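You operate a simulated robot arm through the tools that you are given. There is no shell and no other tool. Be economical: measure what you need, move in short steps, check, and stop when the job is done.

Carry out the task below with a simulated robot arm. There is one attempt and no reset: what you move stays moved.

TASK
Put one of the load plugs from the cart top on top of the grey pad there.
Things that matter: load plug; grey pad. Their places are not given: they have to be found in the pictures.

It is judged by the outcome, as a careful person would: the job done as asked, and still so three seconds after it is handed in. It fails if anything else is knocked over, pushed out of place, dropped, spilled or broken.

THE ROBOT
A 6-joint arm with a two-finger parallel gripper, fixed in place. Base frame: the origin is at the foot of the arm, x ahead of it, y to its left, z up; the work surface is at about z = 0. Lengths are in mm, angles in rad, forces in N, time in s.
With the tool pointing down near the work surface it reaches from about 140 to 580 mm from the base axis. Its first joint turns from -1.152 to 1.152 rad. Payload 2.1 kg.
Tool frame: the origin (TCP) lies between the finger pads and is the grasp point; the fingertips stand 30 mm ahead of it; z points along the fingers, y is the line along which they close. The gripper opens to 94 mm. The fingers are 28 mm wide and 10 mm thick; the gripper's body (50 by 96 mm) begins 55 mm behind the TCP.
Orientation is told as [roll, pitch, yaw] about the base's x, y, z axes, in that order, counted from this pose: with the fingers straight down and closing along the base's y, the tool's x points along the base's -x, its y along +y and its z along -z.

THE INTERFACE
- The arm moves only by the tool step_arm. Its arguments are lists of equal length, an entry for each row: "offset": the shift along the tool's x, y, z in mm, a list of three; "delta_rot": the turn, a rotation vector about the tool's x, y, z in rad, a list of three; "claw": the opening, from 0 (shut) to 1 (fully open). In form: {"offset": [[tx, ty, tz], ...], "delta_rot": [[rx, ry, rz], ...], "claw": [claw, ...]}. A call has 1 to 20 rows; each row is the pose to reach, as a shift and turn from the pose commanded when the call began, along the tool's axes at that moment. A row lasts 0.2 s, in which the tool goes at most 50 mm and 0.15 rad; a call with a longer step from one row to the next is refused whole, and so is a gripper value outside its range. A pose out of reach is approached as far as the arm can. The call stops where the force on the tool passes 40 N (or 10 N more than at its start, if that is more) or the arm is blocked; 0.2 s more then pass. The fingers move at their own pace (about 72 mm/s each) and stop on an object; they squeeze with about 39 N. The grip force told is the motor's: it shows also when the fingers shut on nothing. Time passes only in rows, and 0.2 s behind the last, so rows that repeat a pose let the fingers close. It gives the time, the measured TCP pose, the force on the tool (base axes), the opening and the grip force at its end, in the units of the frame above (readings bear some noise), and new pictures: "pictures" is both (left out), scene, wrist or none.
- Cameras (640 x 400 px; columns grow to the right, rows downward): "scene" is fixed at [55.5, -371.2, 484.8]; the picture's right is [0.78, -0.63, 0.00], its down [-0.35, -0.44, -0.83] and it looks along [0.52, 0.64, -0.56] (base axes); focal length 245 px, centre (320, 200). "wrist" rides on the gripper at [-37, 0, -58] in the tool frame; the picture's right is [0.00, -1.00, 0.00], its down [0.97, 0.00, -0.24] and it looks along [0.24, 0.00, 0.97] (tool axes); focal length 218 px, centre (320, 200).
- locate(camera, pixels): for up to 12 pixels [column, row] of the newest picture of that camera ("zoom" is the newest enlarged one), the place [x, y, z] in the base frame of the surface seen there, good to about 2 mm. No time passes.
- close_up(camera, box): a new picture of the part [left, top, right, bottom] of that camera's present view, enlarged. No time passes.
- finish_job(): hands the job in; it is judged then, once.

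Work in short steps. Measure before you move; look again where a grasp or a placing could have gone wrong, and mend it. You have 60 turns and 100 pictures in all, the two below and enlarged ones among them. Open the gripper and draw the arm clear of the work before you hand the job in, unless the task says otherwise; then end with one line.

The tools are called after ">>>" as a command line: name --argument value ..., lists and objects as JSON in quotes. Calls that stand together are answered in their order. step_arm: Moves the arm, as the interface text tells. Its arguments: {"type":"object","properties":{"offset":{"type":"array","items":{"type":"array","items":{"type":"number"}}},"delta_rot":{"type":"array","items":{"type":"array","items":{"type":"number"}}},"claw":{"type":"array","items":{"type":"number"}},"pictures":{"type":"string","enum":["both","scene","wrist","none"]}},"required":["offset","delta_rot","claw"]} The other tools are called the same way: locate (camera, pixels) gives the place of the surface under pixels of a picture; close_up (camera, box) takes an enlarged picture of a part of a camera's view; finish_job () hands the job in.

At the start:

```text
time: 0.0
position: [262.4, 279.0, 307.9]
tool_rot: [0.003, 0.0, 0.0]
ft_force: [0.7, 0.7, -0.2]
opening: 94.2
grasp_force: 0.1
```

scene: 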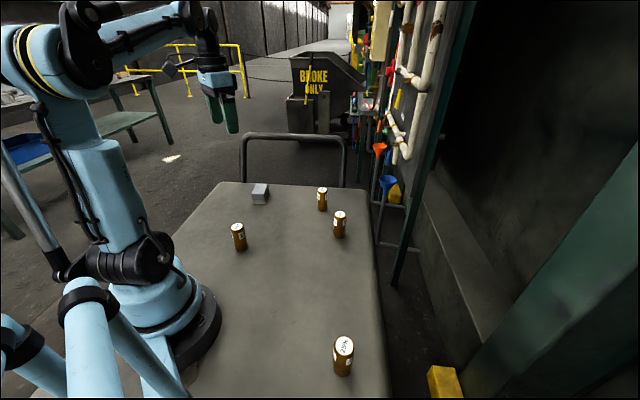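
wrist: 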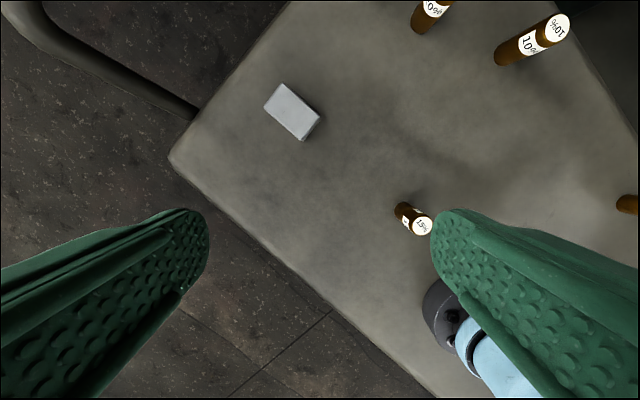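

The scene picture shows four brown plugs and a grey block at about (260,193). I'll zoom in and measure them.

>>> close_up --camera "scene" --box '[210, 165, 370, 265]'

>>> locate --camera "scene" --pixels '[[237, 226], [239, 249], [260, 187], [259, 200], [322, 190], [339, 214], [344, 343], [252, 200], [267, 200], [280, 240]]'

>>> locate --camera "wrist" --pixels '[[282, 86], [265, 107], [302, 138], [319, 118], [292, 110], [422, 226], [401, 206], [434, 8]]'

```text
4.00 times, centred on (290, 215) of scene
```

zoom: 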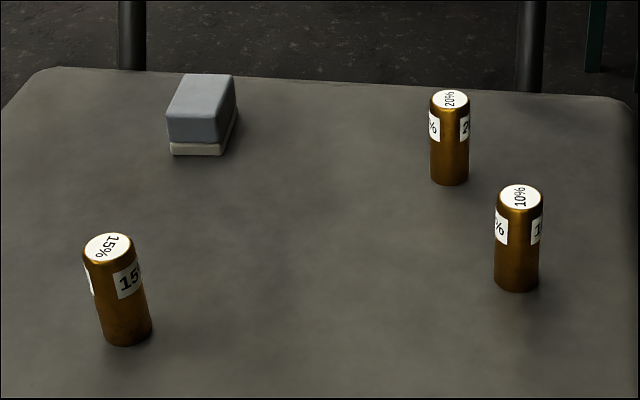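

```text
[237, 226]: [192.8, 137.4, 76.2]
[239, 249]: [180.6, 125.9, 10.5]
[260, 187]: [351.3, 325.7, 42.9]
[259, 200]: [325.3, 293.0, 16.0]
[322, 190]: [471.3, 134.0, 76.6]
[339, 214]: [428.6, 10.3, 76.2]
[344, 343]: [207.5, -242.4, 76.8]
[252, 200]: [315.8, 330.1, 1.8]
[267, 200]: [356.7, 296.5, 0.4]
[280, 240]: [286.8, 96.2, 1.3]
```

```text
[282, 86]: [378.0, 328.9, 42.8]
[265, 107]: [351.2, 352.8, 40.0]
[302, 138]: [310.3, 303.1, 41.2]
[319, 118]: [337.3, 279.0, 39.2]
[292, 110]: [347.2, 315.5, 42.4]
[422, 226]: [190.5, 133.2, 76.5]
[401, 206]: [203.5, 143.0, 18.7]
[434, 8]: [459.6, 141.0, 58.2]
```

The pad is about 65x36 mm, centred near (345,316) with its top at z≈42. The 20% plug is upright at about (471,134) and 76 mm tall. I'll move above it and look again.

>>> step_arm --offset '[[-26, -18, 16], [-52, -36, 32], [-78, -54, 48], [-104, -72, 64], [-130, -90, 80], [-156, -108, 96], [-182, -126, 112], [-208.6, -145, 128], [-208.6, -145, 128]]' --delta_rot '[[0, 0, 0], [0, 0, 0], [0, 0, 0], [0, 0, 0], [0, 0, 0], [0, 0, 0], [0, 0, 0], [0, 0, 0], [0, 0, 0]]' --claw '[1, 1, 1, 1, 1, 1, 1, 1, 1]'

```text
time: 2.0
position: [473.0, 132.1, 178.0]
tool_rot: [0.001, -0.002, 0.004]
ft_force: [0.3, -0.4, 0.4]
opening: 94.0
grasp_force: 0.2
```

scene: 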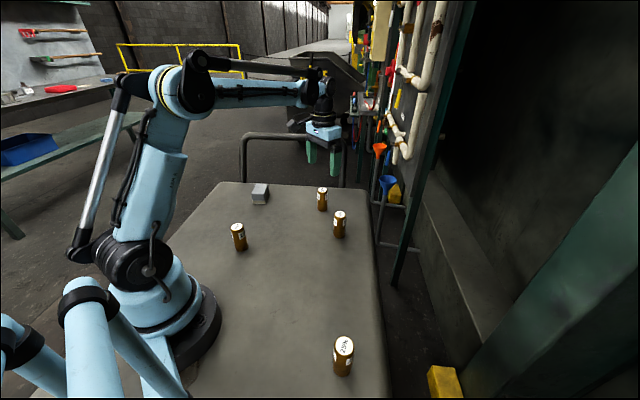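
wrist: 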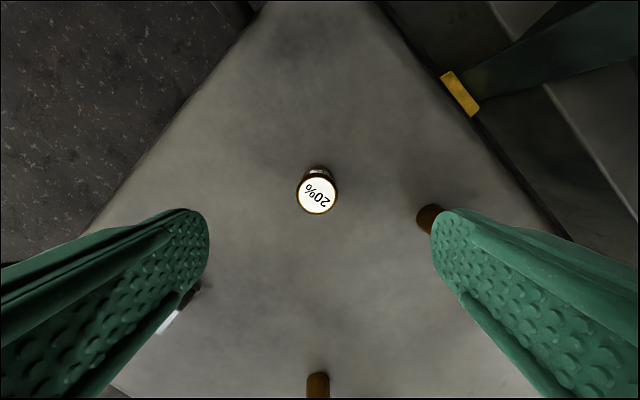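

The wrist view shows the 20% plug's top at (317,194), between the fingers. I'll measure it exactly.

>>> locate --camera "wrist" --pixels '[[317, 194], [300, 194], [334, 194], [317, 178], [317, 210], [317, 168]]'

```text
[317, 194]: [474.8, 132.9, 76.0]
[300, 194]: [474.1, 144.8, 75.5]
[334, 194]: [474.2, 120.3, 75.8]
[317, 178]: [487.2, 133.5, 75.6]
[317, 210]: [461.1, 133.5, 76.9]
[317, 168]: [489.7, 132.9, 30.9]
```

The plug's centre is (474,133) and it is about 28 mm across. I'll go straight down to TCP z≈48 and then close.

>>> step_arm --offset '[[-1.5, 0.8, 35], [-1.5, 0.8, 70], [-1.5, 0.8, 105], [-1.5, 0.8, 130], [-1.5, 0.8, 130]]' --delta_rot '[[0, 0, 0], [0, 0, 0], [0, 0, 0], [0, 0, 0], [0, 0, 0]]' --claw '[1, 1, 1, 1, 1]'

```text
time: 3.2
position: [472.8, 132.8, 49.2]
tool_rot: [0.002, 0.001, 0.001]
ft_force: [-0.4, 0.3, 0.8]
opening: 94.0
grasp_force: 0.0
```

scene: 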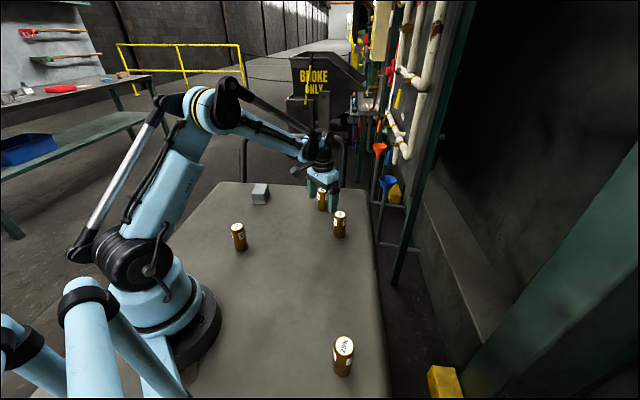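
wrist: 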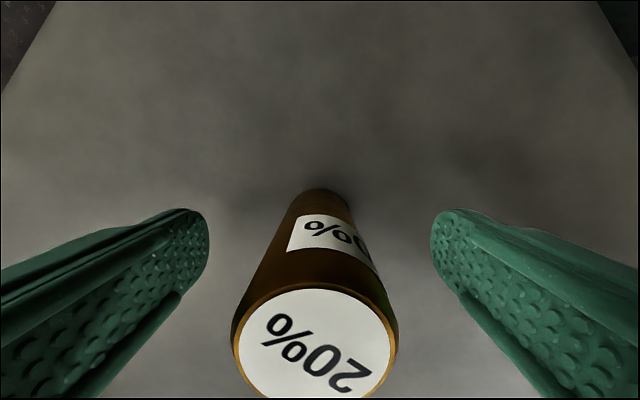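

The plug is centred between the fingers, so I'll close on it.

>>> step_arm --offset '[[-1, 0, 0], [-1, 0, 0], [-1, 0, 0], [-1, 0, 0], [-1, 0, 0]]' --delta_rot '[[0, 0, 0], [0, 0, 0], [0, 0, 0], [0, 0, 0], [0, 0, 0]]' --claw '[0, 0, 0, 0, 0]' --pictures "wrist"

```text
time: 4.4
position: [473.8, 133.7, 48.8]
tool_rot: [0.002, 0.0, 0.0]
ft_force: [-0.2, 0.7, 0.5]
opening: 31.0
grasp_force: 38.7
```

wrist: 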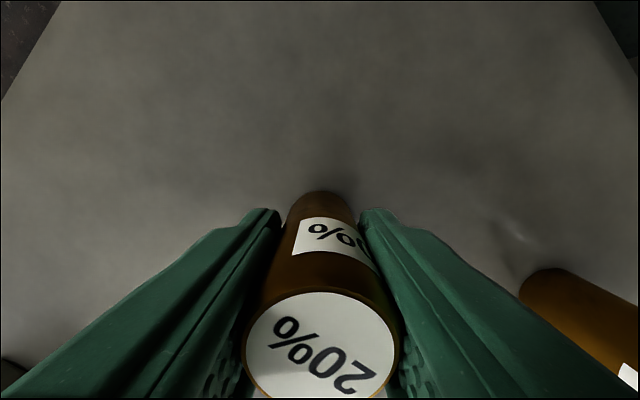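

It is gripped (31 mm, 38.7 N). I'll lift it, move partway to the pad and check its position.

>>> step_arm --offset '[[0, 0, -20], [0, 0, -60], [0, 0, -100], [0, 0, -120], [35, 20, -120], [70, 40, -120], [105, 60, -120], [140, 80, -120], [180, 100, -120], [180, 110, -120]]' --delta_rot '[[0, 0, 0], [0, 0, 0], [0, 0, 0], [0, 0, 0], [0, 0, 0], [0, 0, 0], [0, 0, 0], [0, 0, 0], [0, 0, 0], [0, 0, 0]]' --claw '[0, 0, 0, 0, 0, 0, 0, 0, 0, 0]'

```text
time: 6.6
position: [293.9, 245.5, 170.9]
tool_rot: [0.001, 0.001, -0.001]
ft_force: [0.0, 0.5, -2.8]
opening: 31.2
grasp_force: 38.8
```

scene: 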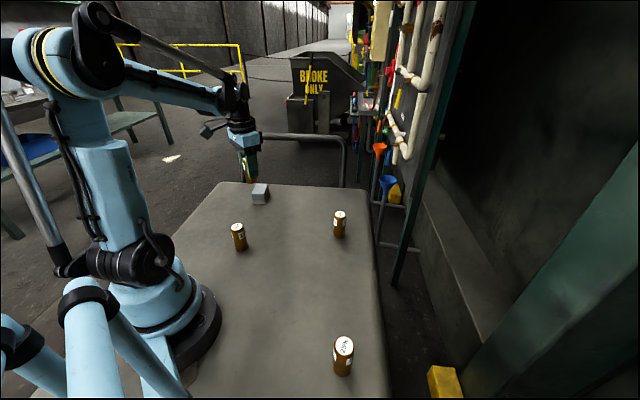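
wrist: 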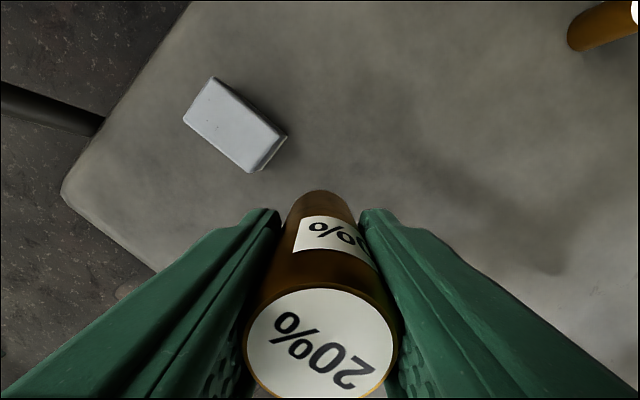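

>>> close_up --camera "wrist" --box '[160, 60, 320, 190]'

>>> locate --camera "wrist" --pixels '[[213, 79], [184, 119], [248, 170], [282, 133], [232, 124], [215, 110], [250, 145], [225, 140], [245, 110]]'

```text
3.08 times, centred on (240, 125) of wrist
```

zoom: 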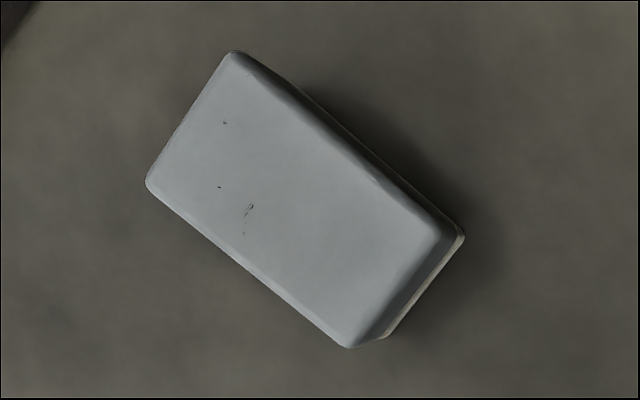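

```text
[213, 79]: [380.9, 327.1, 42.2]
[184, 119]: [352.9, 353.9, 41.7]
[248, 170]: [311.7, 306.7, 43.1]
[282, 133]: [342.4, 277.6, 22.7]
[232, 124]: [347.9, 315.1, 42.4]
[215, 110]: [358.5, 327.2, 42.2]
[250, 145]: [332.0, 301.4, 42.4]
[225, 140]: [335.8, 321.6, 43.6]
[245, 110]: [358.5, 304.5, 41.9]
```

The pad's top is flat at z≈42.4, centred near (345.5,316). I'll move over it and descend to a few mm above.

>>> step_arm --offset '[[-17, 23.5, 0], [-34, 47, 0], [-51.6, 70.5, 0], [-51.6, 70.5, 0], [-51.6, 70.5, 25], [-51.6, 70.5, 50], [-51.6, 70.5, 65], [-51.6, 70.5, 74], [-51.6, 70.5, 74]]' --delta_rot '[[0, 0, 0], [0, 0, 0], [0, 0, 0], [0, 0, 0], [0, 0, 0], [0, 0, 0], [0, 0, 0], [0, 0, 0], [0, 0, 0]]' --claw '[0, 0, 0, 0, 0, 0, 0, 0, 0]'

>>> close_up --camera "scene" --box '[210, 135, 310, 215]'

```text
time: 8.6
position: [346.8, 314.2, 96.3]
tool_rot: [0.002, 0.0, -0.001]
ft_force: [-0.1, 0.6, -2.8]
opening: 31.2
grasp_force: 38.5
```

scene: 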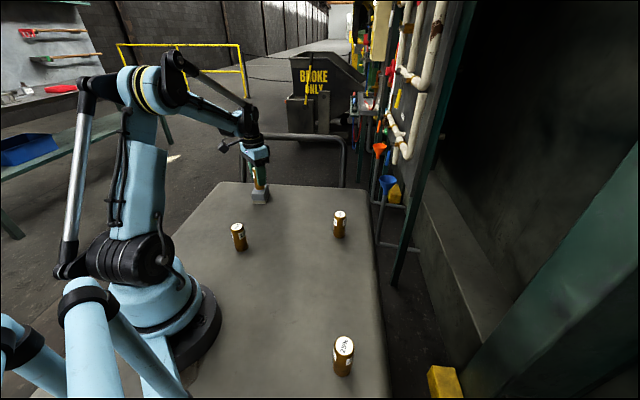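
wrist: 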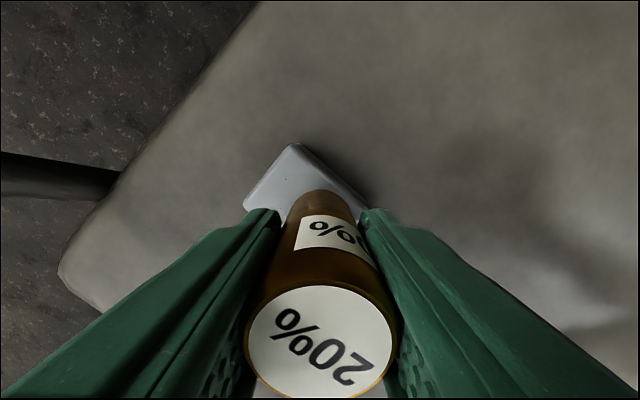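

```text
5.00 times, centred on (260, 175) of scene
```

zoom: 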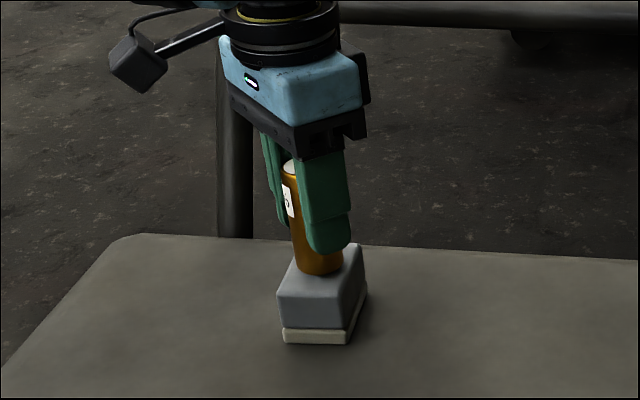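

The plug hangs just above the middle of the pad. I'll make a small sideways correction and lower it slowly to near contact.

>>> step_arm --offset '[[0.5, 1.5, 1], [0.5, 1.5, 2], [0.5, 1.5, 3], [0.5, 1.5, 4], [0.5, 1.5, 5], [0.5, 1.5, 5]]' --delta_rot '[[0, 0, 0], [0, 0, 0], [0, 0, 0], [0, 0, 0], [0, 0, 0], [0, 0, 0]]' --claw '[0, 0, 0, 0, 0, 0]' --pictures "none"

```text
time: 10.0
position: [345.3, 316.0, 92.0]
tool_rot: [0.002, -0.002, 0.0]
ft_force: [1.7, 1.3, 33.1]
opening: 31.6
grasp_force: 38.9
```

Contact is made, with 33 N upward on the tool. I'll back off slightly and read the force before releasing.

>>> step_arm --offset '[[0, 0, -0.5], [0, 0, -0.8], [0, 0, -0.8]]' --delta_rot '[[0, 0, 0], [0, 0, 0], [0, 0, 0]]' --claw '[0, 0, 0]'

>>> close_up --camera "scene" --box '[210, 135, 310, 215]'

```text
time: 10.8
position: [343.9, 316.5, 91.4]
tool_rot: [0.002, 0.003, 0.0]
ft_force: [3.2, 1.9, 6.3]
opening: 31.3
grasp_force: 39.0
```

scene: 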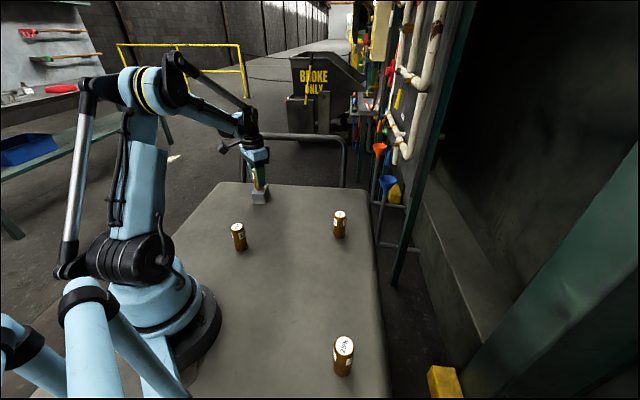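
wrist: 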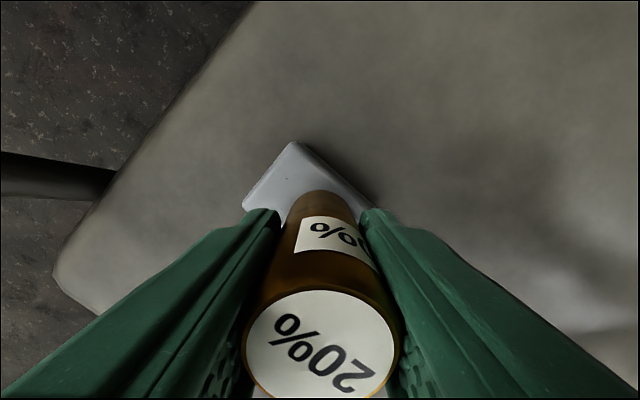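

```text
5.00 times, centred on (260, 175) of scene
```

zoom: 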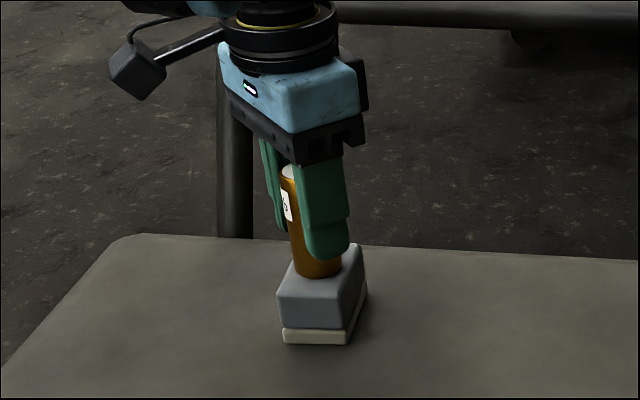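

The plug rests lightly on the pad at 6 N. I'll open gradually, then check before withdrawing.

>>> step_arm --offset '[[0, 0, 0], [0, 0, 0], [0, 0, 0], [0, 0, 0], [0, 0, 0], [0, 0, 0]]' --delta_rot '[[0, 0, 0], [0, 0, 0], [0, 0, 0], [0, 0, 0], [0, 0, 0], [0, 0, 0]]' --claw '[0.36, 0.42, 0.5, 0.65, 0.8, 0.8]'

```text
time: 12.2
position: [346.3, 315.6, 90.6]
tool_rot: [0.002, 0.001, 0.0]
ft_force: [0.1, 0.1, 0.7]
opening: 75.2
grasp_force: 0.1
```

scene: 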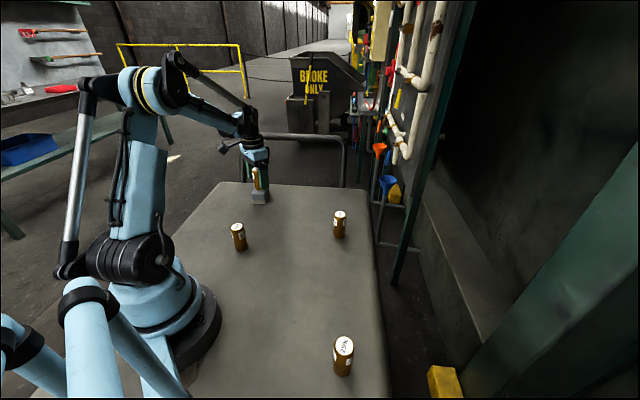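
wrist: 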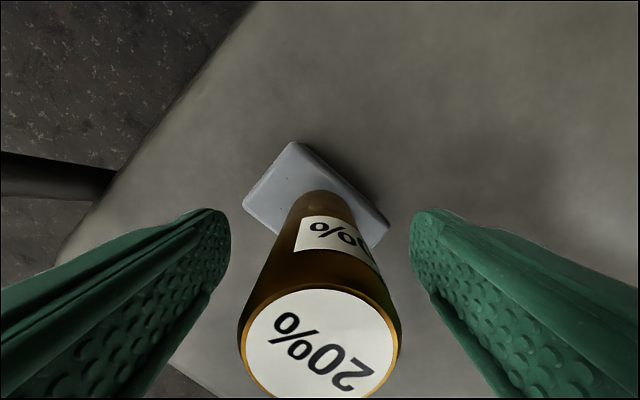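

The plug is free and standing. I'll withdraw straight up, clear of its top.

>>> step_arm --offset '[[0, 0, -15], [0, 0, -45], [0, 0, -80], [0, 0, -120], [0, 0, -160], [40, 0, -160], [80, 0, -160], [80, 0, -160]]' --delta_rot '[[0, 0, 0], [0, 0, 0], [0, 0, 0], [0, 0, 0], [0, 0, 0], [0, 0, 0], [0, 0, 0], [0, 0, 0]]' --claw '[0.9, 1, 1, 1, 1, 1, 1, 1]'

>>> close_up --camera "scene" --box '[210, 135, 310, 215]'

```text
time: 14.0
position: [265.6, 314.2, 253.1]
tool_rot: [0.002, 0.001, 0.0]
ft_force: [-0.3, -1.4, -0.7]
opening: 94.1
grasp_force: 0.0
```

scene: 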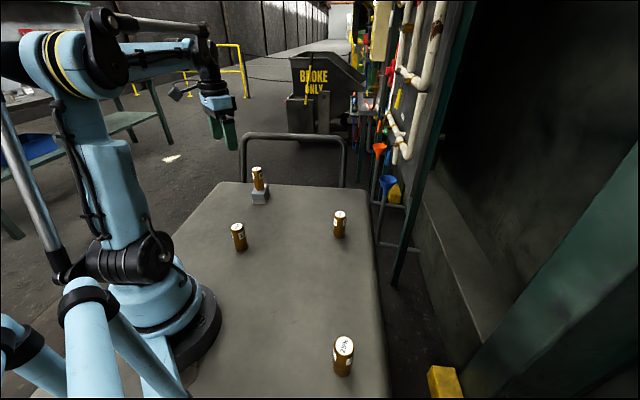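
wrist: 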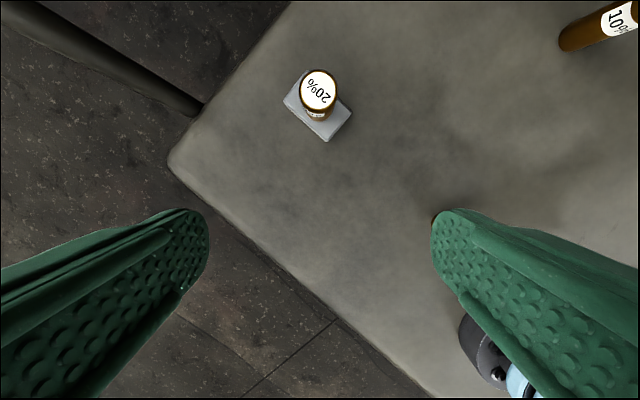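

```text
5.00 times, centred on (260, 175) of scene
```

zoom: 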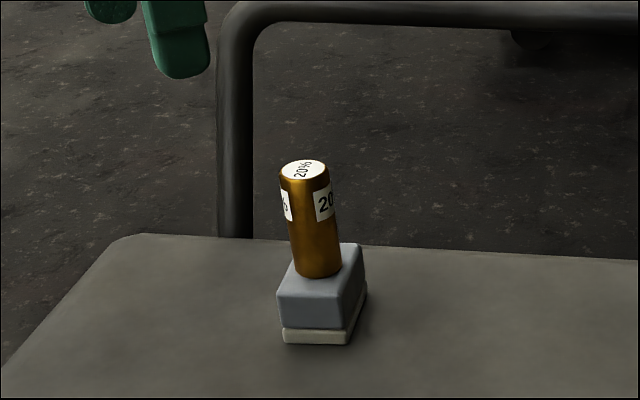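

The 20% plug stands upright on the middle of the pad, the other plugs haven't moved, and the arm is clear.

>>> finish_job

```text
The job is handed in.
```

The 20% load plug is standing upright on top of the grey pad, the other plugs were not moved, and the job is handed in with the gripper open and the arm clear.
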